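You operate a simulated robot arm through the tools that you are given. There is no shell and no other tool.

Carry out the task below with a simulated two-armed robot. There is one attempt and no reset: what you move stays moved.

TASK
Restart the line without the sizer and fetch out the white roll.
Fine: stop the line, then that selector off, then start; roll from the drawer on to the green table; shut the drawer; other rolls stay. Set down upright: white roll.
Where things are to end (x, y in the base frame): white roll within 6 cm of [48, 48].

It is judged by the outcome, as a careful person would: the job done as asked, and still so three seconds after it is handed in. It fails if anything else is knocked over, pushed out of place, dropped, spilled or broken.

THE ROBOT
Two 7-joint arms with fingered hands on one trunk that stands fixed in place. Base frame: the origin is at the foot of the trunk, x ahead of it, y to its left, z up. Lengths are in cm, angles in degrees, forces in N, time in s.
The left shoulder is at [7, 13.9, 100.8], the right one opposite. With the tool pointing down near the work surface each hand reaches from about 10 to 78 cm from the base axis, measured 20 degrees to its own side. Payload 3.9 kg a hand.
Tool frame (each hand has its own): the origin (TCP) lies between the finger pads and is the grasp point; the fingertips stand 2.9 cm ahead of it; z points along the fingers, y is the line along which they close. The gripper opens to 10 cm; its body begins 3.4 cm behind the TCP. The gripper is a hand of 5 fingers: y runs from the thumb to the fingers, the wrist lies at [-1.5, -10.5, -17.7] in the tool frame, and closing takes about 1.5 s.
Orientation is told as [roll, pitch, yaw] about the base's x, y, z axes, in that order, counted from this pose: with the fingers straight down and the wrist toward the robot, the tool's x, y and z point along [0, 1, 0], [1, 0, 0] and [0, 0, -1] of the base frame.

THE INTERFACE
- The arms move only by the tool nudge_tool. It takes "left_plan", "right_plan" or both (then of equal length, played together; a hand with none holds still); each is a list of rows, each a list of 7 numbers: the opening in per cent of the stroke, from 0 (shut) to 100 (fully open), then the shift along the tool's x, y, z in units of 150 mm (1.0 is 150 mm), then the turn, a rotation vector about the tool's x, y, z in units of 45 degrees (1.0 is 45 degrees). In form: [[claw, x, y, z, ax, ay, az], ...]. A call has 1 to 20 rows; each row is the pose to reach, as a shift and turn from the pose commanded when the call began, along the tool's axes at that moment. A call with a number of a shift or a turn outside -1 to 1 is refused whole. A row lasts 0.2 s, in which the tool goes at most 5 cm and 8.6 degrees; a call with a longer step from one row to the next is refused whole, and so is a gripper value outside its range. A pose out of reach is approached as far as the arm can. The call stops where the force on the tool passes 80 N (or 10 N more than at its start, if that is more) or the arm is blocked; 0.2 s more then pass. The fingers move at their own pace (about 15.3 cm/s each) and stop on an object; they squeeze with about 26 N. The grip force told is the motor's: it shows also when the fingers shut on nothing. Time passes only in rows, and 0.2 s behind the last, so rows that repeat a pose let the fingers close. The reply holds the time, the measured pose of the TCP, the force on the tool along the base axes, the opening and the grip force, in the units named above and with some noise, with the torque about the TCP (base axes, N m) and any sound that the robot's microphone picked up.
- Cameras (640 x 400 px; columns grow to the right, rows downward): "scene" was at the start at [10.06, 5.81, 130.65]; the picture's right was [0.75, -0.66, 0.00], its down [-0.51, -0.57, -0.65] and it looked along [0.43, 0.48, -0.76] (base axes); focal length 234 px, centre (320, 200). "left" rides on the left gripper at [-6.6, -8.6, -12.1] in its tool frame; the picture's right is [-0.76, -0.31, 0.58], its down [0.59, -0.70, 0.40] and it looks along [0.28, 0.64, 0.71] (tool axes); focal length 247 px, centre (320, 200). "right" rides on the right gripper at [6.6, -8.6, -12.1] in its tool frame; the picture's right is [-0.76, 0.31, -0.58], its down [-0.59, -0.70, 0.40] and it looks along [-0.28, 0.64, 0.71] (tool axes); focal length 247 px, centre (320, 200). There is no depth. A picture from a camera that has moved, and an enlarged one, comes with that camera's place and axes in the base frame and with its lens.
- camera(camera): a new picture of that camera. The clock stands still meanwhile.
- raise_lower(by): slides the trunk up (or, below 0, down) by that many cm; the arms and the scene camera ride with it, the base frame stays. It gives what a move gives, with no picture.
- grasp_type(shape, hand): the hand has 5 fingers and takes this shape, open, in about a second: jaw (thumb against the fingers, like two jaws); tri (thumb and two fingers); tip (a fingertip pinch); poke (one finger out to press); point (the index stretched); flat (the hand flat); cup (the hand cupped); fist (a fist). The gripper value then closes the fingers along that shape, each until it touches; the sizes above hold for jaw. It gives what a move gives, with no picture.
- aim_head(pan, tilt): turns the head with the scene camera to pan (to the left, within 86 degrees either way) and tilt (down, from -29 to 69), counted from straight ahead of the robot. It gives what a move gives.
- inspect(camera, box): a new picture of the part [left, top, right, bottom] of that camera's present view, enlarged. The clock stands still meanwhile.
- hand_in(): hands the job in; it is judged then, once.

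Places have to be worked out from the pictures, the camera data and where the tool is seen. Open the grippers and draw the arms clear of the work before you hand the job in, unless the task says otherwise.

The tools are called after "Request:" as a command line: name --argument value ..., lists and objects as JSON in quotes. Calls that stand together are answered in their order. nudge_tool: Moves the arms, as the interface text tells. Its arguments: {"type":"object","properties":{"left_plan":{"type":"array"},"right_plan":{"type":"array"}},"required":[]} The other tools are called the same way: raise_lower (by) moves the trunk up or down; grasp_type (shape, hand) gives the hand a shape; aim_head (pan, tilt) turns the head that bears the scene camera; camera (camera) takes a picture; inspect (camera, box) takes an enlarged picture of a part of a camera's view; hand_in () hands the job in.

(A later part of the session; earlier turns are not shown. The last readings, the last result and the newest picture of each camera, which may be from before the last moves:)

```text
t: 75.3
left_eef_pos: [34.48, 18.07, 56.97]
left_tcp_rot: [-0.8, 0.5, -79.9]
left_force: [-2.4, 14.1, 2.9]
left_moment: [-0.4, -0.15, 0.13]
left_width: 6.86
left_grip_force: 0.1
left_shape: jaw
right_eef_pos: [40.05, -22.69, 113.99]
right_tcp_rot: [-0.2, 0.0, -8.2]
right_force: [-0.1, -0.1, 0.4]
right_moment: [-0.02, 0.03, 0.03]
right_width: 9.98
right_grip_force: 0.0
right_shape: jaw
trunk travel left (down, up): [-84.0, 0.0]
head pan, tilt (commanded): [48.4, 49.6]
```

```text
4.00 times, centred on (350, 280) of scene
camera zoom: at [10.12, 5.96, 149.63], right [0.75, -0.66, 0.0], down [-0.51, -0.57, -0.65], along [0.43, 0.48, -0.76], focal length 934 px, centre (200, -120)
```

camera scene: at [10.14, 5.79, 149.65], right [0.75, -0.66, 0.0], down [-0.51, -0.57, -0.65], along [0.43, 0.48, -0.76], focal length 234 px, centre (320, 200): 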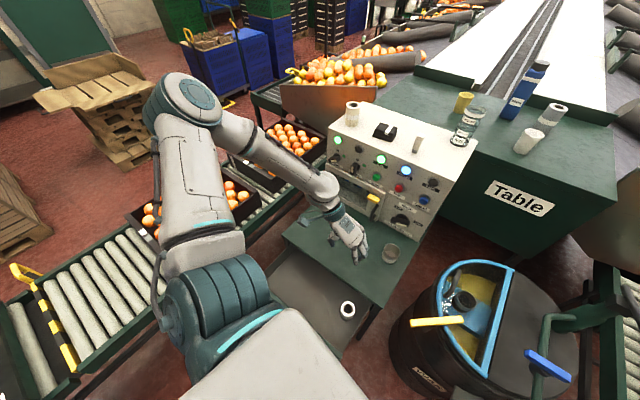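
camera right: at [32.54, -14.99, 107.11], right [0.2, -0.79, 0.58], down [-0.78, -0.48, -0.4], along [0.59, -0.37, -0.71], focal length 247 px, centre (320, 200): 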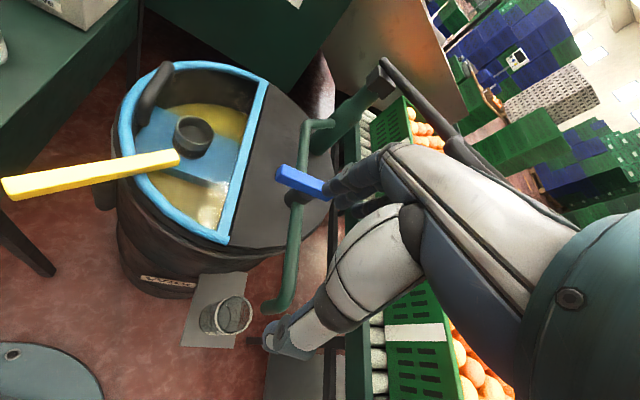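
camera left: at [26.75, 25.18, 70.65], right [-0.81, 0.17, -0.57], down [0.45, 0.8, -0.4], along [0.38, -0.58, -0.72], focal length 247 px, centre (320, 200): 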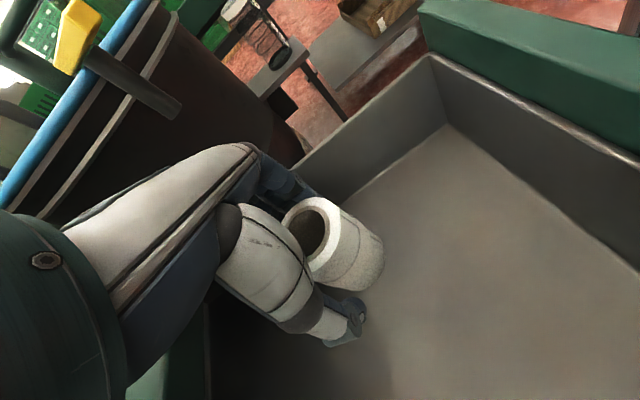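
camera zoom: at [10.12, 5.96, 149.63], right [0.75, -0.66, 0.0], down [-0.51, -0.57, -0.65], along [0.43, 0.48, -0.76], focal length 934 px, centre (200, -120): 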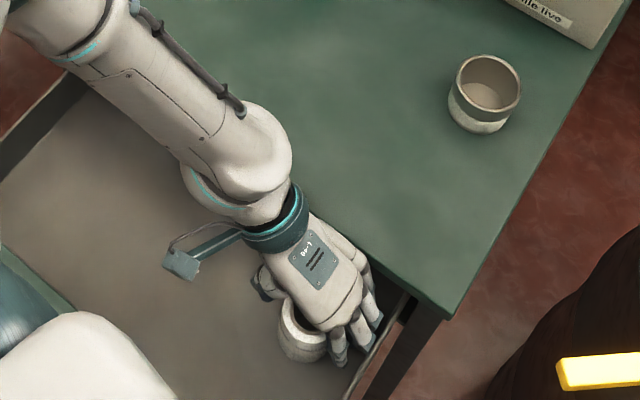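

The fingers are down beside the wall (14 N sideways from the wall) and the roll has not moved. I'll close while easing the hand right, so the fingers stay put and the thumb comes in to meet the roll.

Request:
nudge_tool --left_plan '[[66, 0, 0.013, 0, 0, 0, 0], [60, 0, 0.027, 0, 0, 0, 0], [56, 0, 0.04, 0, 0, 0, 0], [50, 0, 0.045, 0, 0, 0, 0], [30, 0, 0.045, 0, 0, 0, 0], [10, 0, 0.045, 0, 0, 0, 0], [0, 0, 0.045, 0, 0, 0, 0], [0, 0, 0.045, 0, 0, 0, 0]]'

Request:
camera --camera "left"

Request:
inspect --camera "scene" --box '[300, 230, 400, 330]'

```text
t: 77.1
left_eef_pos: [34.61, 17.27, 57.24]
left_tcp_rot: [-0.6, 0.5, -80.0]
left_force: [-2.8, 8.5, 3.2]
left_moment: [-0.2, -0.1, 0.03]
left_width: 3.82
left_grip_force: 26.1
left_shape: jaw
right_eef_pos: [40.07, -22.71, 114.04]
right_tcp_rot: [0.0, 0.0, -8.2]
right_force: [-0.2, -0.2, -0.4]
right_moment: [0.03, -0.02, -0.01]
right_width: 9.99
right_grip_force: 0.1
right_shape: jaw
trunk travel left (down, up): [-84.0, 0.0]
head pan, tilt (commanded): [48.4, 49.6]
```

```text
taken
camera left: at [26.82, 24.48, 69.47], right [-0.81, 0.17, -0.57], down [0.45, 0.8, -0.4], along [0.38, -0.58, -0.72], focal length 247 px, centre (320, 200)
```

left: 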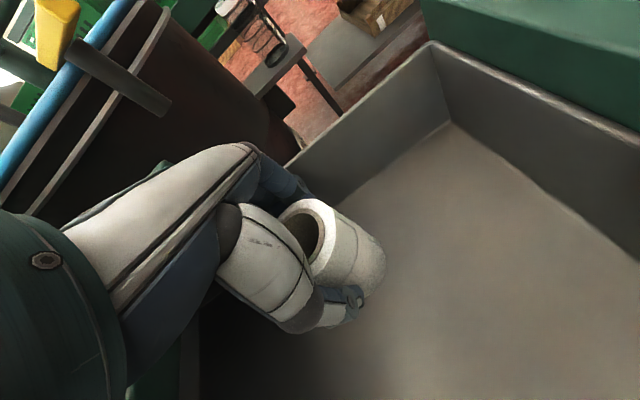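

```text
4.00 times, centred on (350, 280) of scene
camera zoom: at [9.99, 5.92, 149.65], right [0.75, -0.66, 0.0], down [-0.51, -0.57, -0.65], along [0.43, 0.48, -0.76], focal length 934 px, centre (200, -120)
```

zoom: 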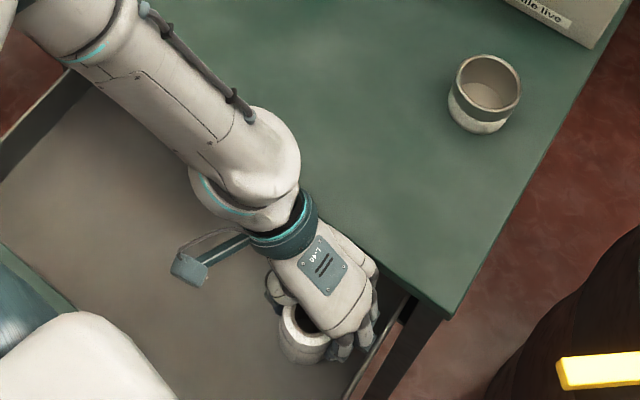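

The grip reads 26 N and the roll's top is centred on the TCP, with the outer fingers wrapped a little around it. I'll lift slowly 3 cm and check that the roll comes along.

Request:
nudge_tool --left_plan '[[0, 0, -0.01, -0.05, 0, 0, 0], [0, 0, -0.01, -0.1, 0, 0, 0], [0, 0, -0.01, -0.15, 0, 0, 0], [0, 0, -0.01, -0.2, 0, 0, 0]]'

Request:
camera --camera "left"

Request:
inspect --camera "scene" --box '[300, 230, 400, 330]'

```text
t: 78.1
left_eef_pos: [34.55, 17.25, 60.08]
left_tcp_rot: [-0.7, 0.5, -80.1]
left_force: [1.0, -0.1, -0.6]
left_moment: [0.0, 0.01, -0.02]
left_width: 3.86
left_grip_force: 26.2
left_shape: jaw
right_eef_pos: [40.06, -22.83, 114.01]
right_tcp_rot: [0.0, 0.0, -8.2]
right_force: [-0.6, 0.2, -0.9]
right_moment: [-0.02, -0.02, 0.02]
right_width: 9.99
right_grip_force: 0.1
right_shape: jaw
trunk travel left (down, up): [-84.0, 0.0]
head pan, tilt (commanded): [48.4, 49.6]
```

```text
taken
camera left: at [26.87, 24.5, 72.43], right [-0.81, 0.17, -0.57], down [0.45, 0.8, -0.4], along [0.38, -0.58, -0.72], focal length 247 px, centre (320, 200)
```

left: 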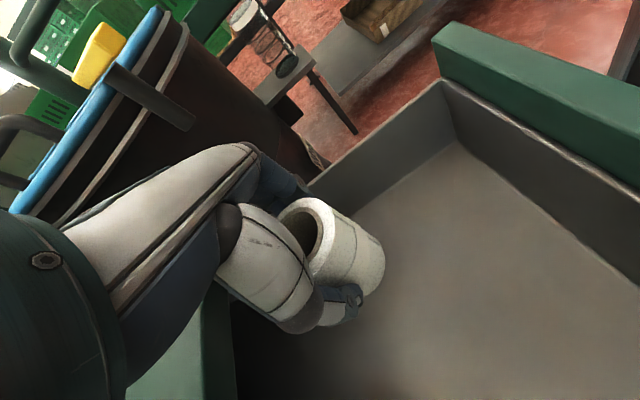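

```text
4.00 times, centred on (350, 280) of scene
camera zoom: at [10.05, 5.79, 149.65], right [0.75, -0.66, 0.0], down [-0.51, -0.57, -0.65], along [0.43, 0.48, -0.76], focal length 934 px, centre (200, -120)
```

zoom: 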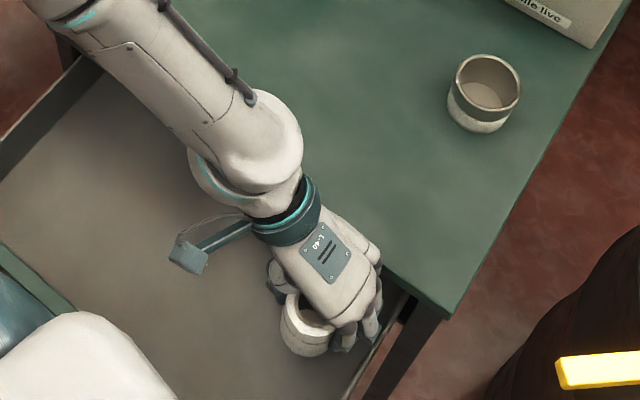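

The roll rides securely with the hand. Lifting straight up 15 cm, clear of the drawer and table top.

Request:
nudge_tool --left_plan '[[0, 0, -0.005, -0.2, 0, 0, 0], [0, 0, -0.01, -0.4, 0, 0, 0], [0, 0, -0.015, -0.6, 0, 0, 0], [0, 0, -0.02, -0.8, 0, 0, 0], [0, 0, -0.02, -1.0, 0, 0, 0]]'

Request:
camera --camera "scene"

```text
t: 79.3
left_eef_pos: [34.69, 17.62, 75.19]
left_tcp_rot: [-0.6, 0.6, -79.9]
left_force: [-0.3, -1.8, -0.8]
left_moment: [-0.02, 0.01, 0.02]
left_width: 3.88
left_grip_force: 26.1
left_shape: jaw
right_eef_pos: [40.09, -22.86, 113.97]
right_tcp_rot: [0.0, 0.0, -8.3]
right_force: [-0.3, 0.9, 0.7]
right_moment: [-0.02, -0.01, 0.0]
right_width: 10.02
right_grip_force: 0.0
right_shape: jaw
trunk travel left (down, up): [-84.0, 0.0]
head pan, tilt (commanded): [48.4, 49.6]
```

```text
taken
camera scene: at [10.01, 5.78, 149.65], right [0.75, -0.66, 0.0], down [-0.51, -0.57, -0.65], along [0.43, 0.48, -0.76], focal length 234 px, centre (320, 200)
```

scene: 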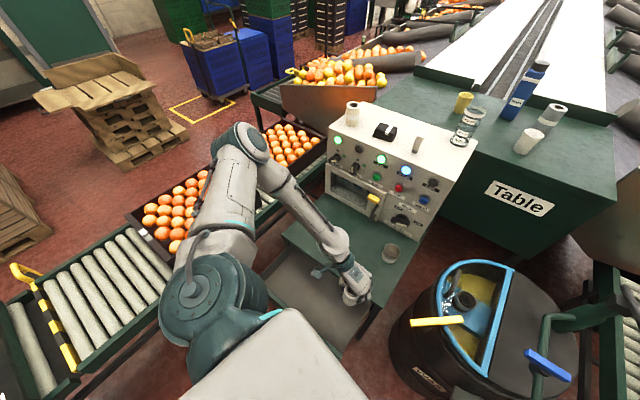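

Roll is in hand at z = 75, its bottom about 3 cm above the table top. I'll lift further and carry it toward the left side of the table, turning the hand back toward yaw -35.

Request:
nudge_tool --left_plan '[[0, 0.05, -0.08, -0.15, 0, 0, -0.165], [0, 0.15, -0.22, -0.3, 0, 0, -0.33], [0, 0.26, -0.39, -0.4, 0, 0, -0.5], [0, 0.37, -0.56, -0.433, 0, 0, -0.665], [0, 0.48, -0.73, -0.433, 0, 0, -0.83], [0, 0.6, -0.91, -0.433, 0, 0, -1.0]]'

Request:
camera --camera "scene"

Request:
camera --camera "left"

```text
t: 80.7
left_eef_pos: [41.26, 32.39, 81.7]
left_tcp_rot: [-0.1, 0.8, -35.0]
left_force: [-0.1, -0.2, 0.0]
left_moment: [0.03, 0.02, -0.02]
left_width: 3.86
left_grip_force: 26.1
left_shape: jaw
right_eef_pos: [40.15, -22.77, 113.91]
right_tcp_rot: [-0.1, 0.0, -8.1]
right_force: [-0.6, -0.9, -0.9]
right_moment: [0.0, 0.01, 0.0]
right_width: 9.99
right_grip_force: 0.0
right_shape: jaw
trunk travel left (down, up): [-84.0, 0.0]
head pan, tilt (commanded): [48.4, 49.6]
```

```text
taken
camera scene: at [10.05, 5.87, 149.65], right [0.75, -0.66, 0.0], down [-0.51, -0.57, -0.65], along [0.43, 0.48, -0.76], focal length 234 px, centre (320, 200)
```

scene: 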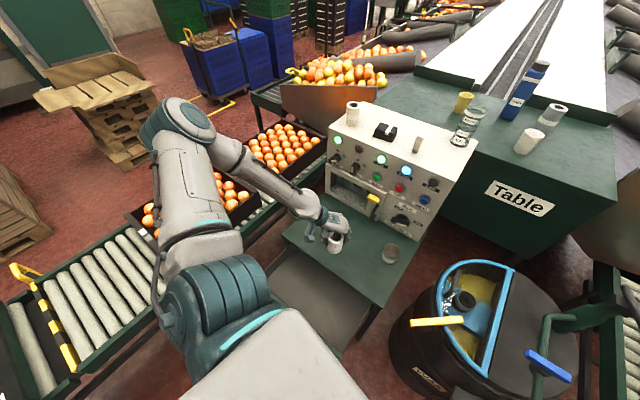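

```text
taken
camera left: at [30.77, 31.97, 93.99], right [-0.69, -0.44, -0.57], down [-0.25, 0.89, -0.39], along [0.68, -0.13, -0.72], focal length 247 px, centre (320, 200)
```

left: 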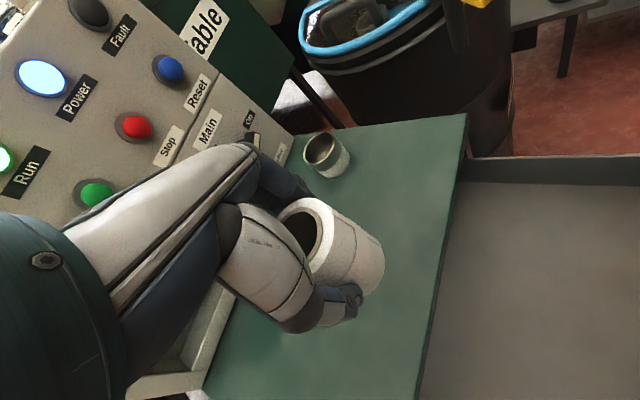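

Roll steady in hand. I'll carry it on toward (45.5, 42.5) while turning to yaw about -8.

Request:
nudge_tool --left_plan '[[0, 0.142, -0.031, 0, 0, 0, -0.12], [0, 0.285, -0.063, 0, 0, 0, -0.24], [0, 0.427, -0.094, 0, 0, 0, -0.36], [0, 0.57, -0.126, 0, 0, 0, -0.48], [0, 0.712, -0.157, 0, 0, 0, -0.6]]'

```text
t: 81.9
left_eef_pos: [45.47, 42.55, 81.68]
left_tcp_rot: [0.3, 0.8, -7.9]
left_force: [0.2, 0.0, 0.2]
left_moment: [-0.01, 0.03, 0.01]
left_width: 3.83
left_grip_force: 26.2
left_shape: jaw
right_eef_pos: [40.25, -22.7, 114.0]
right_tcp_rot: [0.0, 0.0, -8.2]
right_force: [-0.3, 0.0, -0.4]
right_moment: [0.0, -0.01, 0.01]
right_width: 9.99
right_grip_force: 0.0
right_shape: jaw
trunk travel left (down, up): [-84.0, 0.0]
head pan, tilt (commanded): [48.4, 49.6]
```

Now over to (48, 48) and down to z = 76, leaving the roll's bottom about 3–4 cm above the table.

Request:
nudge_tool --left_plan '[[0, 0.13, 0.04, 0.0, 0, 0, 0], [0, 0.26, 0.08, 0.05, 0, 0, 0], [0, 0.383, 0.117, 0.2, 0, 0, 0], [0, 0.383, 0.117, 0.367, 0, 0, 0]]'

Request:
camera --camera "scene"

Request:
camera --camera "left"

```text
t: 82.9
left_eef_pos: [48.05, 48.12, 76.25]
left_tcp_rot: [0.4, 0.7, -7.9]
left_force: [0.6, 0.1, -0.2]
left_moment: [0.01, 0.0, 0.0]
left_width: 3.85
left_grip_force: 26.2
left_shape: jaw
right_eef_pos: [40.12, -22.67, 114.04]
right_tcp_rot: [0.0, 0.1, -8.3]
right_force: [-0.3, -0.7, -0.5]
right_moment: [0.01, -0.01, 0.03]
right_width: 10.01
right_grip_force: 0.0
right_shape: jaw
trunk travel left (down, up): [-84.0, 0.0]
head pan, tilt (commanded): [48.4, 49.6]
```

```text
taken
camera scene: at [10.1, 5.87, 149.65], right [0.75, -0.66, 0.0], down [-0.51, -0.57, -0.65], along [0.43, 0.48, -0.76], focal length 234 px, centre (320, 200)
```

scene: 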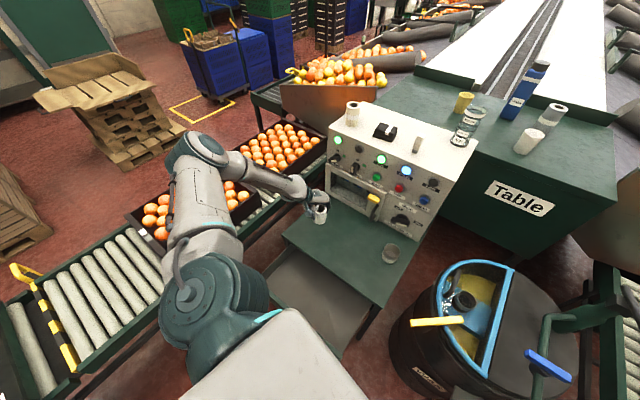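

```text
taken
camera left: at [38.77, 42.72, 88.5], right [-0.42, -0.7, -0.58], down [-0.62, 0.68, -0.39], along [0.67, 0.2, -0.72], focal length 247 px, centre (320, 200)
```

left: 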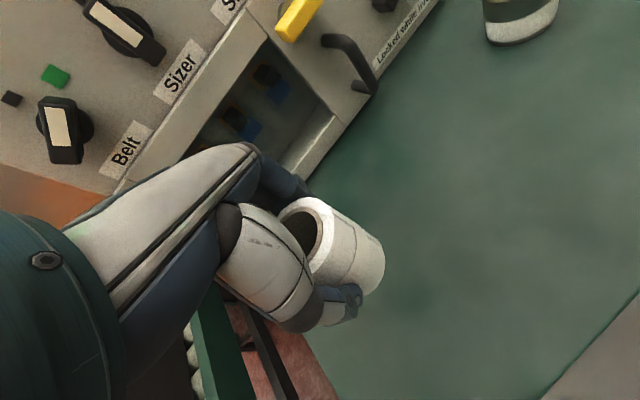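

The roll hangs above the target spot well inside the table. Lowering 3 cm, then in small steps until it touches.

Request:
nudge_tool --left_plan '[[0, 0, 0, 0.07, 0, 0, 0], [0, 0, 0, 0.14, 0, 0, 0], [0, 0, 0, 0.18, 0, 0, 0]]'

Request:
inspect --camera "scene" --box '[270, 160, 390, 260]'

```text
t: 83.7
left_eef_pos: [48.03, 47.93, 73.63]
left_tcp_rot: [0.4, 0.7, -7.9]
left_force: [0.9, 0.4, -0.6]
left_moment: [0.02, 0.03, -0.01]
left_width: 3.85
left_grip_force: 26.2
left_shape: jaw
right_eef_pos: [40.17, -22.74, 114.06]
right_tcp_rot: [0.0, 0.0, -8.2]
right_force: [-0.5, 0.7, -0.3]
right_moment: [-0.01, -0.02, 0.02]
right_width: 9.97
right_grip_force: 0.0
right_shape: jaw
trunk travel left (down, up): [-84.0, 0.0]
head pan, tilt (commanded): [48.4, 49.6]
```

```text
4.00 times, centred on (330, 210) of scene
camera zoom: at [10.07, 5.81, 149.65], right [0.75, -0.66, 0.0], down [-0.51, -0.57, -0.65], along [0.43, 0.48, -0.76], focal length 934 px, centre (280, 160)
```

zoom: 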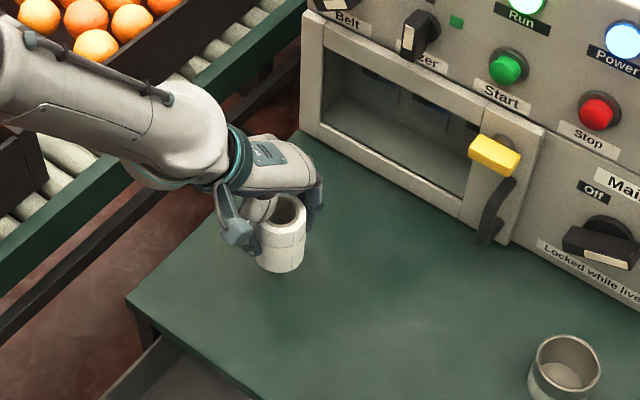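

Nearly down; the roll is upright. Lowering 1 cm more in small steps and watching Fz.

Request:
nudge_tool --left_plan '[[0, 0, 0, 0.025, 0, 0, 0], [0, 0, 0, 0.05, 0, 0, 0], [0, 0, 0, 0.067, 0, 0, 0]]'

```text
t: 84.5
left_eef_pos: [48.03, 48.05, 72.63]
left_tcp_rot: [0.3, 0.8, -8.1]
left_force: [0.0, -0.1, -0.1]
left_moment: [-0.03, -0.02, 0.01]
left_width: 3.84
left_grip_force: 26.3
left_shape: jaw
right_eef_pos: [40.18, -22.75, 113.96]
right_tcp_rot: [0.0, 0.0, -8.2]
right_force: [-0.4, -0.1, -0.7]
right_moment: [-0.03, -0.02, 0.0]
right_width: 9.99
right_grip_force: 0.0
right_shape: jaw
trunk travel left (down, up): [-84.0, 0.0]
head pan, tilt (commanded): [48.4, 49.6]
```

No contact yet at z = 72.6. Continuing in small steps.

Request:
nudge_tool --left_plan '[[0, 0, 0, 0.02, 0, 0, 0], [0, 0, 0, 0.04, 0, 0, 0]]'

Request:
inspect --camera "scene" --box '[290, 180, 350, 240]'

```text
t: 85.1
left_eef_pos: [48.0, 48.05, 72.04]
left_tcp_rot: [0.4, 0.6, -8.0]
left_force: [0.7, 0.1, -0.6]
left_moment: [-0.02, -0.01, 0.01]
left_width: 3.86
left_grip_force: 25.7
left_shape: jaw
right_eef_pos: [40.16, -22.72, 114.05]
right_tcp_rot: [0.0, 0.1, -8.2]
right_force: [0.6, 1.3, -0.3]
right_moment: [-0.02, -0.03, -0.01]
right_width: 10.0
right_grip_force: 0.2
right_shape: jaw
trunk travel left (down, up): [-84.0, 0.0]
head pan, tilt (commanded): [48.4, 49.6]
```

```text
6.67 times, centred on (320, 210) of scene
camera zoom: at [10.07, 5.83, 149.65], right [0.75, -0.66, 0.0], down [-0.51, -0.57, -0.65], along [0.43, 0.48, -0.76], focal length 1557 px, centre (320, 133)
```

zoom: 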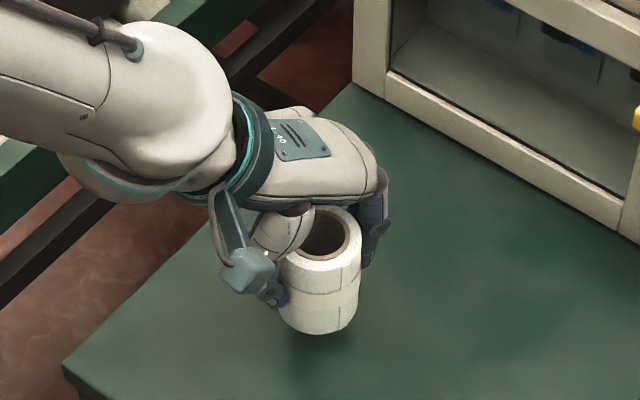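

A shadow gap still shows below the roll. Lowering 0.8 cm more.

Request:
nudge_tool --left_plan '[[0, 0, 0, 0.02, 0, 0, 0], [0, 0, 0, 0.04, 0, 0, 0], [0, 0, 0, 0.053, 0, 0, 0]]'

```text
t: 85.9
left_eef_pos: [48.04, 48.17, 71.12]
left_tcp_rot: [0.4, 0.9, -8.1]
left_force: [0.1, 0.3, -0.3]
left_moment: [0.0, 0.0, -0.02]
left_width: 3.85
left_grip_force: 25.6
left_shape: jaw
right_eef_pos: [40.13, -22.68, 114.04]
right_tcp_rot: [0.0, 0.0, -8.2]
right_force: [0.6, 0.0, 0.7]
right_moment: [0.05, 0.01, 0.01]
right_width: 10.0
right_grip_force: 0.0
right_shape: jaw
trunk travel left (down, up): [-84.0, 0.0]
head pan, tilt (commanded): [48.4, 49.6]
```

Request:
nudge_tool --left_plan '[[0, 0, 0, 0.02, 0, 0, 0], [0, 0, 0, 0.04, 0, 0, 0]]'

Request:
inspect --camera "scene" --box '[290, 180, 350, 240]'

```text
t: 86.5
left_eef_pos: [47.97, 48.06, 70.5]
left_tcp_rot: [0.3, 0.7, -8.0]
left_force: [0.3, 0.7, -1.0]
left_moment: [0.04, -0.03, -0.01]
left_width: 3.86
left_grip_force: 26.0
left_shape: jaw
right_eef_pos: [40.08, -22.8, 113.99]
right_tcp_rot: [0.0, 0.0, -8.2]
right_force: [-0.5, -0.4, -0.2]
right_moment: [-0.02, 0.01, -0.03]
right_width: 10.0
right_grip_force: 0.0
right_shape: jaw
trunk travel left (down, up): [-84.0, 0.0]
head pan, tilt (commanded): [48.4, 49.6]
```

```text
6.67 times, centred on (320, 210) of scene
camera zoom: at [10.07, 5.83, 149.65], right [0.75, -0.66, 0.0], down [-0.51, -0.57, -0.65], along [0.43, 0.48, -0.76], focal length 1557 px, centre (320, 133)
```

zoom: 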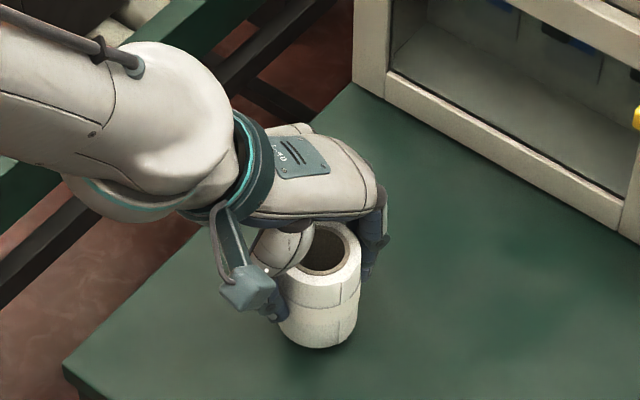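

The shadow gap is almost closed. Two more small steps.

Request:
nudge_tool --left_plan '[[0, 0, 0, 0.015, 0, 0, 0], [0, 0, 0, 0.03, 0, 0, 0]]'

```text
t: 87.1
left_eef_pos: [47.92, 48.08, 70.15]
left_tcp_rot: [0.3, 0.7, -8.0]
left_force: [0.0, 0.9, -0.8]
left_moment: [-0.02, 0.0, 0.01]
left_width: 3.85
left_grip_force: 25.7
left_shape: jaw
right_eef_pos: [40.09, -22.72, 113.89]
right_tcp_rot: [-0.1, -0.1, -8.2]
right_force: [0.2, -0.4, 0.9]
right_moment: [-0.02, 0.0, 0.0]
right_width: 10.01
right_grip_force: 0.0
right_shape: jaw
trunk travel left (down, up): [-84.0, 0.0]
head pan, tilt (commanded): [48.4, 49.6]
```

Request:
nudge_tool --left_plan '[[0, 0, 0, 0.015, 0, 0, 0], [0, 0, 0, 0.03, 0, 0, 0]]'

Request:
inspect --camera "scene" --box '[290, 180, 350, 240]'

```text
t: 87.7
left_eef_pos: [47.98, 48.06, 69.71]
left_tcp_rot: [0.4, 0.8, -8.0]
left_force: [0.3, 0.1, -0.5]
left_moment: [0.02, 0.02, 0.0]
left_width: 3.85
left_grip_force: 25.6
left_shape: jaw
right_eef_pos: [40.13, -22.73, 113.96]
right_tcp_rot: [0.0, 0.0, -8.2]
right_force: [0.4, -0.3, -0.3]
right_moment: [0.04, 0.01, -0.04]
right_width: 10.0
right_grip_force: 0.1
right_shape: jaw
trunk travel left (down, up): [-84.0, 0.0]
head pan, tilt (commanded): [48.4, 49.6]
```

```text
6.67 times, centred on (320, 210) of scene
camera zoom: at [10.07, 5.82, 149.65], right [0.75, -0.66, 0.0], down [-0.51, -0.57, -0.65], along [0.43, 0.48, -0.76], focal length 1557 px, centre (320, 133)
```

zoom: 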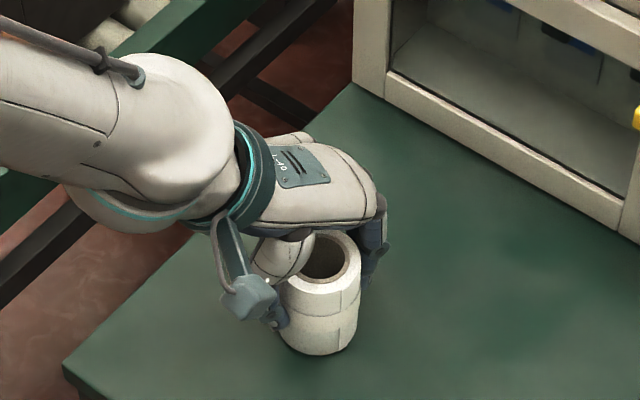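

By projection the roll's bottom is at z ≈ 63.7, so it must be within millimetres. Continuing.

Request:
nudge_tool --left_plan '[[0, 0, 0, 0.012, 0, 0, 0], [0, 0, 0, 0.024, 0, 0, 0]]'

```text
t: 88.3
left_eef_pos: [47.85, 48.02, 69.3]
left_tcp_rot: [0.3, 0.8, -8.0]
left_force: [0.1, 0.4, -0.7]
left_moment: [0.0, 0.02, 0.02]
left_width: 3.85
left_grip_force: 26.1
left_shape: jaw
right_eef_pos: [40.07, -22.78, 113.98]
right_tcp_rot: [0.0, 0.0, -8.1]
right_force: [-0.1, 0.1, -0.4]
right_moment: [0.0, -0.02, -0.02]
right_width: 9.97
right_grip_force: 0.1
right_shape: jaw
trunk travel left (down, up): [-84.0, 0.0]
head pan, tilt (commanded): [48.4, 49.6]
```

Request:
nudge_tool --left_plan '[[0, 0, 0, 0.012, 0, 0, 0], [0, 0, 0, 0.024, 0, 0, 0]]'

Request:
inspect --camera "scene" --box '[290, 180, 350, 240]'

```text
t: 88.9
left_eef_pos: [47.93, 48.03, 69.13]
left_tcp_rot: [0.6, 0.5, -7.9]
left_force: [-1.8, 0.4, 10.4]
left_moment: [-0.06, -0.06, -0.04]
left_width: 3.91
left_grip_force: 26.2
left_shape: jaw
right_eef_pos: [39.98, -22.86, 114.06]
right_tcp_rot: [0.0, 0.0, -8.3]
right_force: [0.1, 0.0, -0.4]
right_moment: [0.01, 0.0, 0.04]
right_width: 9.99
right_grip_force: 0.0
right_shape: jaw
trunk travel left (down, up): [-84.0, 0.0]
head pan, tilt (commanded): [48.4, 49.6]
```

```text
6.67 times, centred on (320, 210) of scene
camera zoom: at [9.89, 5.69, 149.69], right [0.75, -0.66, 0.0], down [-0.51, -0.57, -0.65], along [0.43, 0.48, -0.76], focal length 1557 px, centre (320, 133)
```

zoom: 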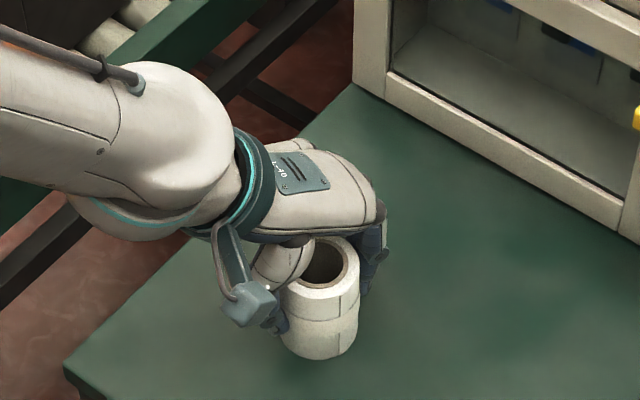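

Touchdown: Fz = +10 N at TCP z = 69.1. I'll ease up 1 mm, open the hand gradually, and look before lifting off.

Request:
nudge_tool --left_plan '[[0, 0, 0, -0.007, 0, 0, 0], [45, 0, 0, -0.007, 0, 0, 0], [55, 0, 0, -0.007, 0, 0, 0], [65, 0, 0, -0.007, 0, 0, 0], [75, 0, 0, -0.007, 0, 0, 0], [75, 0, 0, -0.007, 0, 0, 0]]'

Request:
camera --camera "left"

Request:
inspect --camera "scene" --box '[290, 180, 350, 240]'

```text
t: 90.3
left_eef_pos: [47.94, 48.04, 68.94]
left_tcp_rot: [0.4, 0.7, -8.0]
left_force: [-0.1, 0.3, -0.3]
left_moment: [0.01, 0.0, 0.03]
left_width: 7.48
left_grip_force: 0.1
left_shape: jaw
right_eef_pos: [40.15, -22.71, 113.96]
right_tcp_rot: [0.0, 0.0, -8.2]
right_force: [-0.8, 0.8, -0.3]
right_moment: [0.0, -0.02, 0.01]
right_width: 10.02
right_grip_force: 0.1
right_shape: jaw
trunk travel left (down, up): [-84.0, 0.0]
head pan, tilt (commanded): [48.4, 49.6]
```

```text
taken
camera left: at [38.74, 42.72, 81.29], right [-0.42, -0.7, -0.58], down [-0.62, 0.68, -0.39], along [0.67, 0.2, -0.72], focal length 247 px, centre (320, 200)
```

left: 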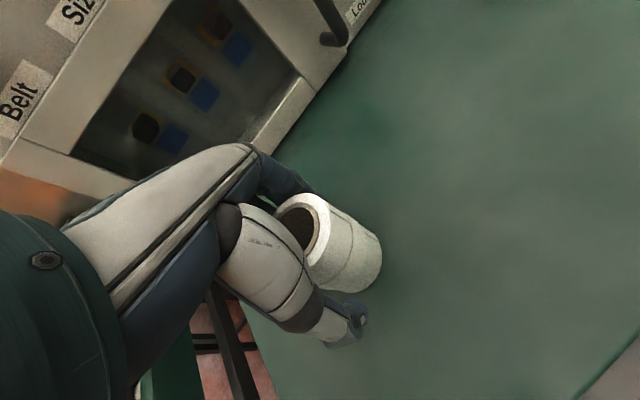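

```text
6.67 times, centred on (320, 210) of scene
camera zoom: at [10.06, 5.81, 149.65], right [0.75, -0.66, 0.0], down [-0.51, -0.57, -0.65], along [0.43, 0.48, -0.76], focal length 1557 px, centre (320, 133)
```

zoom: 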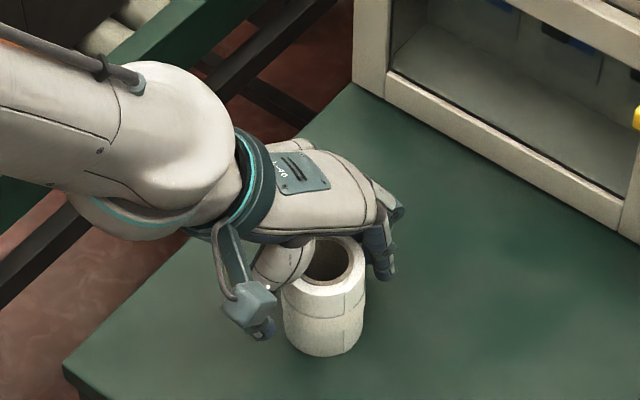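

The roll stands free and upright. Lifting the hand straight up, slowly at first.

Request:
nudge_tool --left_plan '[[80, 0, 0, -0.05, 0, 0, 0], [80, 0, 0, -0.12, 0, 0, 0], [80, 0, 0, -0.25, 0, 0, 0], [80, 0, 0, -0.45, 0, 0, 0], [80, 0, 0, -0.7, 0, 0, 0], [80, 0, 0, -0.95, 0, 0, 0]]'

Request:
camera --camera "left"

Request:
camera --camera "scene"

```text
t: 91.7
left_eef_pos: [48.13, 47.9, 83.44]
left_tcp_rot: [0.3, 0.8, -8.1]
left_force: [-1.7, -0.1, 0.3]
left_moment: [0.0, -0.02, -0.02]
left_width: 7.98
left_grip_force: 0.1
left_shape: jaw
right_eef_pos: [40.03, -22.87, 113.92]
right_tcp_rot: [0.0, 0.0, -8.3]
right_force: [-0.1, -0.6, 0.6]
right_moment: [0.01, 0.0, 0.0]
right_width: 9.98
right_grip_force: 0.0
right_shape: jaw
trunk travel left (down, up): [-84.0, 0.0]
head pan, tilt (commanded): [48.4, 49.6]
```

```text
taken
camera left: at [38.81, 42.61, 95.67], right [-0.42, -0.7, -0.58], down [-0.62, 0.68, -0.38], along [0.67, 0.2, -0.72], focal length 247 px, centre (320, 200)
```

left: 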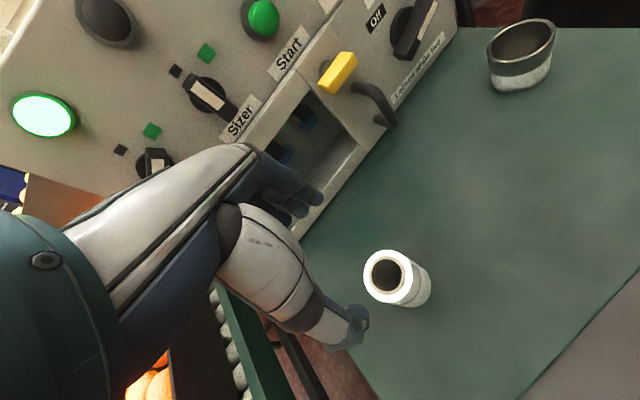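

```text
taken
camera scene: at [9.98, 5.7, 149.66], right [0.75, -0.66, 0.0], down [-0.51, -0.57, -0.65], along [0.43, 0.48, -0.76], focal length 234 px, centre (320, 200)
```

scene: 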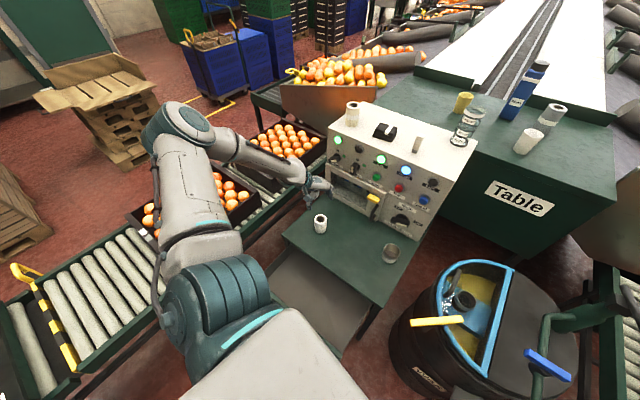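

The white roll stands upright at about (47.9, 47.6) on the green table. Now I'll shut the drawer: close the left hand and take it back, away from the roll, toward the drawer front left of the handle.

Request:
nudge_tool --left_plan '[[80, -0.03, -0.08, -0.1, 0, 0, 0.1], [50, -0.08, -0.2, -0.1, 0, 0, 0.26], [30, -0.13, -0.33, -0.1, 0, 0, 0.43], [10, -0.19, -0.47, -0.1, 0, 0, 0.62], [0, -0.25, -0.62, -0.1, 0, 0, 0.81], [0, -0.31, -0.764, -0.1, 0, 0, 1.0]]'

Request:
camera --camera "scene"

```text
t: 93.1
left_eef_pos: [36.27, 44.93, 84.87]
left_tcp_rot: [-0.2, 0.6, -53.1]
left_force: [0.8, -0.2, 0.0]
left_moment: [0.01, -0.01, 0.01]
left_width: 0.0
left_grip_force: 26.0
left_shape: jaw
right_eef_pos: [40.06, -22.77, 113.97]
right_tcp_rot: [0.1, 0.0, -8.1]
right_force: [-0.2, 0.3, -0.6]
right_moment: [0.0, 0.0, 0.0]
right_width: 10.0
right_grip_force: 0.0
right_shape: jaw
trunk travel left (down, up): [-84.0, 0.0]
head pan, tilt (commanded): [48.4, 49.6]
```

```text
taken
camera scene: at [10.04, 5.78, 149.65], right [0.75, -0.66, 0.0], down [-0.51, -0.57, -0.65], along [0.43, 0.48, -0.76], focal length 234 px, centre (320, 200)
```

scene: 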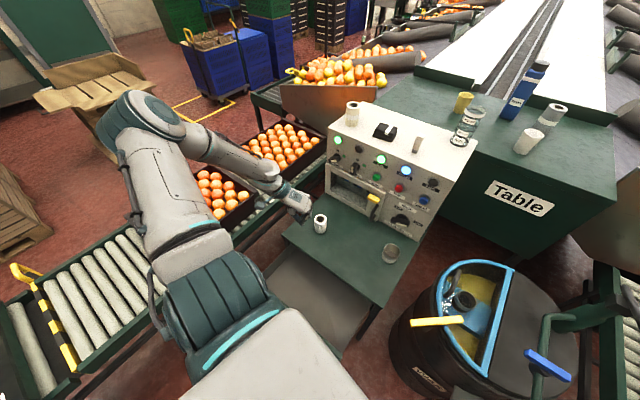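

Clear of the roll. Moving back over the open drawer and turning to yaw -80.

Request:
nudge_tool --left_plan '[[0, -0.18, -0.07, 0.04, 0, 0, 0.12], [0, -0.36, -0.14, 0.08, 0, 0, 0.24], [0, -0.54, -0.21, 0.12, 0, 0, 0.36], [0, -0.73, -0.28, 0.16, 0, 0, 0.48], [0, -0.907, -0.35, 0.2, 0, 0, 0.6]]'

Request:
camera --camera "scene"

Request:
camera --camera "left"

```text
t: 94.3
left_eef_pos: [21.99, 40.89, 82.17]
left_tcp_rot: [-0.6, 0.6, -80.1]
left_force: [-0.6, 0.8, 0.7]
left_moment: [-0.01, -0.02, 0.03]
left_width: 0.0
left_grip_force: 25.9
left_shape: jaw
right_eef_pos: [40.07, -22.72, 113.88]
right_tcp_rot: [0.0, 0.0, -8.3]
right_force: [-0.1, 0.1, -0.3]
right_moment: [-0.02, 0.03, 0.0]
right_width: 10.0
right_grip_force: 0.1
right_shape: jaw
trunk travel left (down, up): [-84.0, 0.0]
head pan, tilt (commanded): [48.4, 49.6]
```

```text
taken
camera scene: at [10.03, 5.81, 149.66], right [0.75, -0.66, 0.0], down [-0.51, -0.57, -0.65], along [0.43, 0.48, -0.76], focal length 234 px, centre (320, 200)
```

scene: 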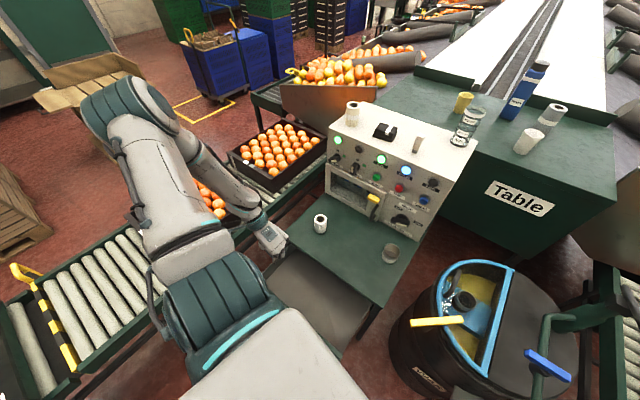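

```text
taken
camera left: at [14.3, 48.27, 94.34], right [-0.81, 0.18, -0.57], down [0.45, 0.8, -0.4], along [0.38, -0.58, -0.72], focal length 247 px, centre (320, 200)
```

left: 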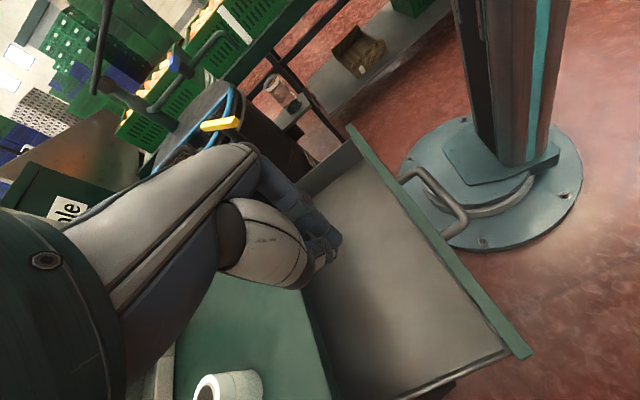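

The left camera shows the drawer is now empty, with its front's top edge running from (22, 10) to (13.6, 50). I'll bring the hand back in front of it, left of the handle, still high.

Request:
nudge_tool --left_plan '[[0, -0.19, -0.02, 0.05, 0, 0, 0], [0, -0.37, -0.04, 0.1, 0, 0, 0], [0, -0.56, -0.06, 0.16, 0, 0, 0], [0, -0.74, -0.08, 0.21, 0, 0, 0], [0, -0.93, -0.103, 0.267, 0, 0, 0]]'

Request:
camera --camera "left"

Request:
camera --camera "scene"

```text
t: 95.5
left_eef_pos: [8.11, 40.06, 78.28]
left_tcp_rot: [-0.6, 0.5, -80.1]
left_force: [-0.4, -0.1, -0.2]
left_moment: [-0.03, 0.01, -0.04]
left_width: 0.03
left_grip_force: 25.9
left_shape: jaw
right_eef_pos: [40.09, -22.77, 114.03]
right_tcp_rot: [0.0, 0.1, -8.3]
right_force: [-0.2, 0.4, 0.3]
right_moment: [0.01, 0.0, -0.01]
right_width: 9.99
right_grip_force: 0.0
right_shape: jaw
trunk travel left (down, up): [-84.0, 0.0]
head pan, tilt (commanded): [48.4, 49.6]
```

```text
taken
camera left: at [0.35, 47.43, 90.59], right [-0.81, 0.18, -0.57], down [0.45, 0.8, -0.4], along [0.38, -0.58, -0.72], focal length 247 px, centre (320, 200)
```

left: 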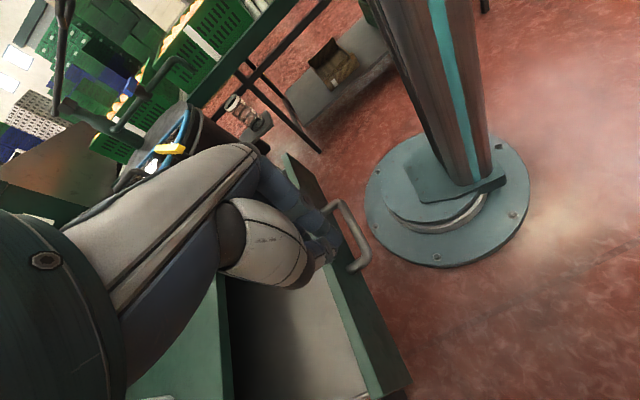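

```text
taken
camera scene: at [10.01, 5.84, 149.66], right [0.75, -0.66, 0.0], down [-0.51, -0.57, -0.65], along [0.43, 0.48, -0.76], focal length 234 px, centre (320, 200)
```

scene: 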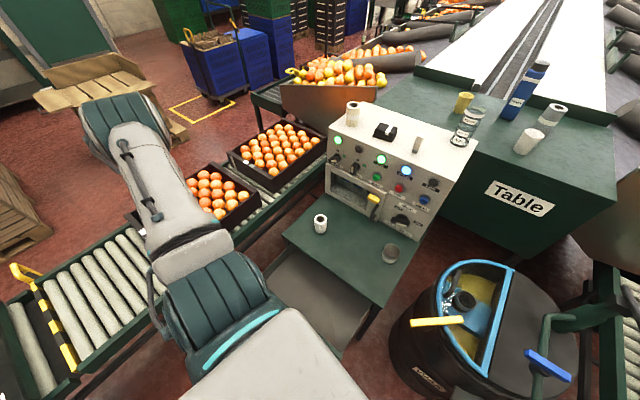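

The hand is 7 cm in front of the drawer front, left of the handle. Lowering it there in two stages.

Request:
nudge_tool --left_plan '[[0, 0, 0, 0.2, 0, 0, 0], [0, 0, 0, 0.4, 0, 0, 0], [0, 0, 0, 0.6, 0, 0, 0], [0, 0, 0, 0.8, 0, 0, 0]]'

Request:
camera --camera "left"

Request:
camera --camera "scene"

```text
t: 96.5
left_eef_pos: [7.93, 40.32, 66.1]
left_tcp_rot: [-0.6, 0.5, -80.0]
left_force: [-0.3, -0.3, 0.0]
left_moment: [-0.01, 0.01, 0.0]
left_width: 0.0
left_grip_force: 26.2
left_shape: jaw
right_eef_pos: [40.11, -22.67, 114.03]
right_tcp_rot: [-0.2, 0.1, -8.2]
right_force: [-0.7, 0.0, 0.2]
right_moment: [-0.01, 0.05, -0.02]
right_width: 9.97
right_grip_force: 0.0
right_shape: jaw
trunk travel left (down, up): [-84.0, 0.0]
head pan, tilt (commanded): [48.4, 49.6]
```

```text
taken
camera left: at [0.11, 47.6, 78.43], right [-0.81, 0.17, -0.57], down [0.45, 0.8, -0.4], along [0.38, -0.58, -0.72], focal length 247 px, centre (320, 200)
```

left: 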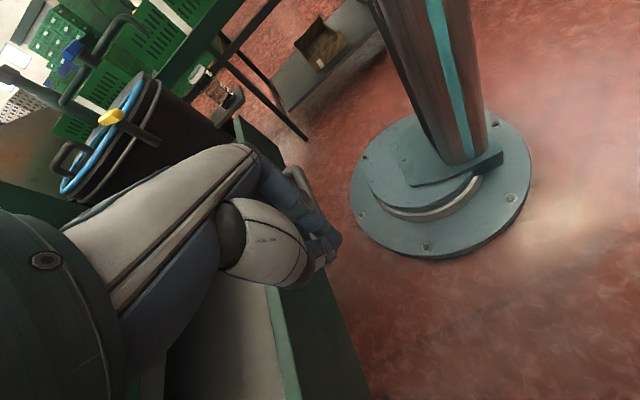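

```text
taken
camera scene: at [10.03, 5.92, 149.66], right [0.75, -0.66, 0.0], down [-0.51, -0.57, -0.65], along [0.43, 0.48, -0.76], focal length 234 px, centre (320, 200)
```

scene: 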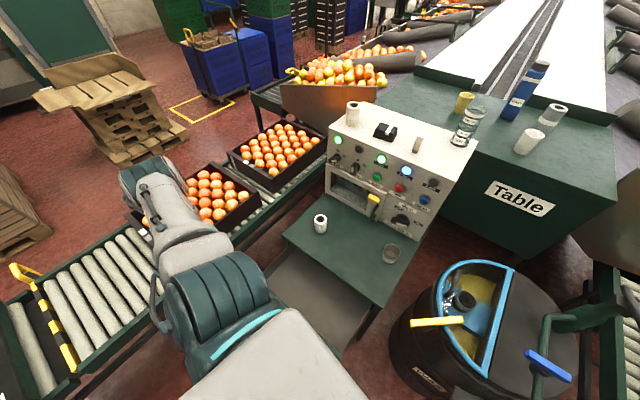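

The elbow stays high (z ≈ 120), well above the crates. Lowering another 9 cm to the drawer-front level.

Request:
nudge_tool --left_plan '[[0, 0, 0, 0.2, 0, 0, 0], [0, 0, 0, 0.4, 0, 0, 0], [0, 0, 0, 0.62, 0, 0, 0]]'

Request:
camera --camera "left"

Request:
camera --camera "scene"

```text
t: 97.3
left_eef_pos: [7.63, 40.26, 56.84]
left_tcp_rot: [-0.6, 0.6, -79.9]
left_force: [0.3, -0.1, -0.6]
left_moment: [-0.01, -0.04, 0.0]
left_width: 0.0
left_grip_force: 26.0
left_shape: jaw
right_eef_pos: [40.1, -22.81, 113.98]
right_tcp_rot: [0.0, 0.0, -8.2]
right_force: [-0.3, 0.0, -0.9]
right_moment: [0.03, -0.01, 0.01]
right_width: 9.99
right_grip_force: 0.0
right_shape: jaw
trunk travel left (down, up): [-84.0, 0.0]
head pan, tilt (commanded): [48.4, 49.6]
```

```text
taken
camera left: at [-0.07, 47.63, 69.27], right [-0.81, 0.17, -0.57], down [0.45, 0.8, -0.4], along [0.38, -0.58, -0.72], focal length 247 px, centre (320, 200)
```

left: 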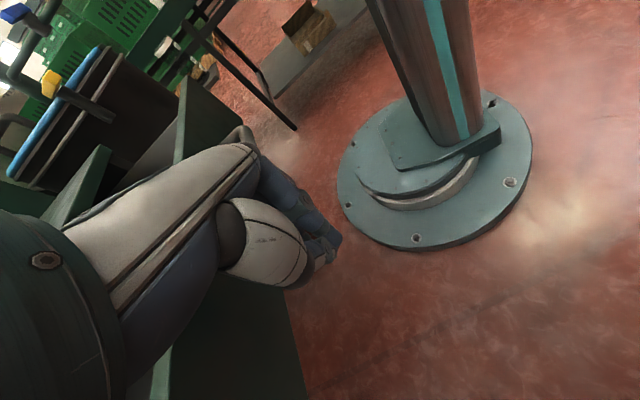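

```text
taken
camera scene: at [10.04, 5.83, 149.66], right [0.75, -0.66, 0.0], down [-0.51, -0.57, -0.65], along [0.43, 0.48, -0.76], focal length 234 px, centre (320, 200)
```

scene: 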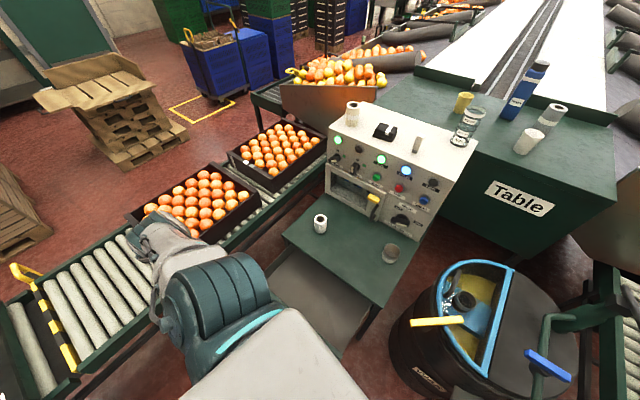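

Hand is down in front of the drawer face at z = 57. Pushing along the drawer's axis, 6 cm to begin, watching the force.

Request:
nudge_tool --left_plan '[[0, 0.1, 0, 0, 0, 0, 0], [0, 0.17, 0, 0, 0, 0, 0], [0, 0.24, 0, 0, 0, 0, 0], [0, 0.31, 0, 0, 0, 0, 0], [0, 0.4, 0, 0, 0, 0, 0]]'

Request:
camera --camera "scene"

Request:
camera --camera "left"

```text
t: 98.5
left_eef_pos: [13.83, 41.4, 56.84]
left_tcp_rot: [-0.6, 0.7, -80.0]
left_force: [-0.8, 0.6, 0.6]
left_moment: [-0.01, -0.01, -0.03]
left_width: 0.0
left_grip_force: 25.9
left_shape: jaw
right_eef_pos: [40.14, -22.74, 113.95]
right_tcp_rot: [0.0, 0.0, -8.2]
right_force: [0.1, -0.1, -0.8]
right_moment: [-0.03, -0.01, 0.03]
right_width: 9.97
right_grip_force: 0.1
right_shape: jaw
trunk travel left (down, up): [-84.0, 0.0]
head pan, tilt (commanded): [48.4, 49.6]
```

```text
taken
camera scene: at [10.13, 5.84, 149.64], right [0.75, -0.66, 0.0], down [-0.51, -0.57, -0.65], along [0.43, 0.48, -0.76], focal length 234 px, centre (320, 200)
```

scene: 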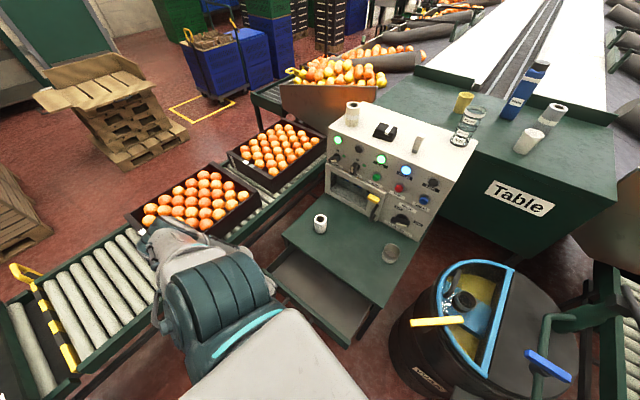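

```text
taken
camera left: at [6.0, 48.64, 69.12], right [-0.81, 0.17, -0.57], down [0.45, 0.8, -0.4], along [0.38, -0.58, -0.72], focal length 247 px, centre (320, 200)
```

left: 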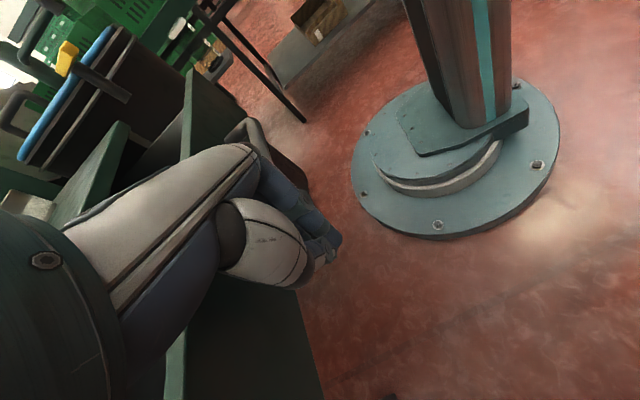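

The drawer is sliding in with almost no force. Pushing 10 cm further.

Request:
nudge_tool --left_plan '[[0, 0.1, 0, 0, 0, 0, 0], [0, 0.2, 0, 0, 0, 0, 0], [0, 0.3, 0, 0, 0, 0, 0], [0, 0.4, 0, 0, 0, 0, 0], [0, 0.5, 0, 0, 0, 0, 0], [0, 0.6, 0, 0, 0, 0, 0], [0, 0.67, 0, 0, 0, 0, 0]]'

Request:
inspect --camera "scene" --box '[220, 170, 420, 350]'

Request:
camera --camera "left"

```text
t: 100.1
left_eef_pos: [23.61, 42.94, 56.69]
left_tcp_rot: [-0.6, 0.5, -80.0]
left_force: [0.1, -0.3, -0.2]
left_moment: [0.04, -0.02, -0.04]
left_width: 0.0
left_grip_force: 25.7
left_shape: jaw
right_eef_pos: [40.1, -22.76, 114.04]
right_tcp_rot: [0.0, 0.0, -8.1]
right_force: [0.3, 0.3, -0.5]
right_moment: [0.0, 0.03, -0.02]
right_width: 9.99
right_grip_force: 0.1
right_shape: jaw
trunk travel left (down, up): [-84.0, 0.0]
head pan, tilt (commanded): [48.4, 49.6]
```

```text
2.22 times, centred on (320, 260) of scene
camera zoom: at [10.1, 5.81, 149.65], right [0.75, -0.66, 0.0], down [-0.51, -0.57, -0.65], along [0.43, 0.48, -0.76], focal length 519 px, centre (320, 67)
```

zoom: 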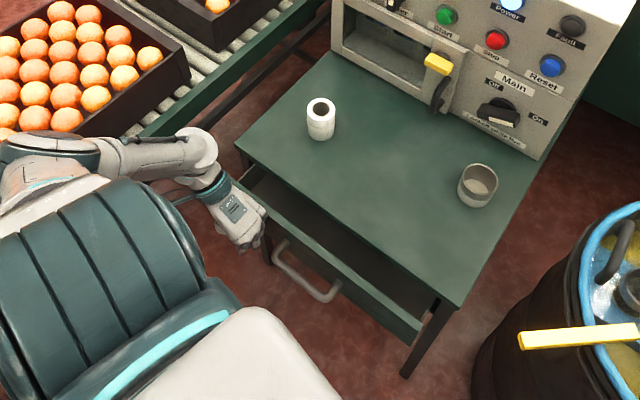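

```text
taken
camera left: at [15.94, 50.2, 69.03], right [-0.81, 0.17, -0.57], down [0.45, 0.8, -0.4], along [0.38, -0.58, -0.72], focal length 247 px, centre (320, 200)
```

left: 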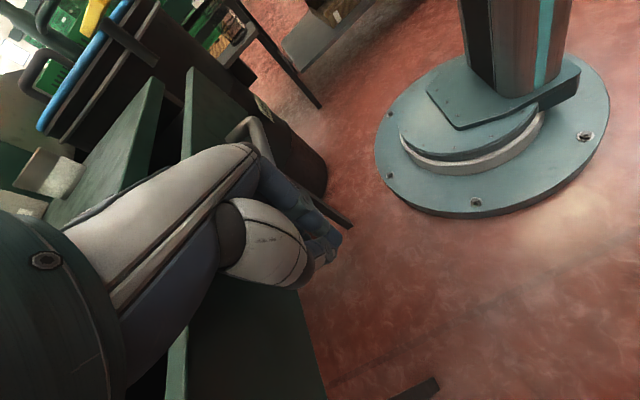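

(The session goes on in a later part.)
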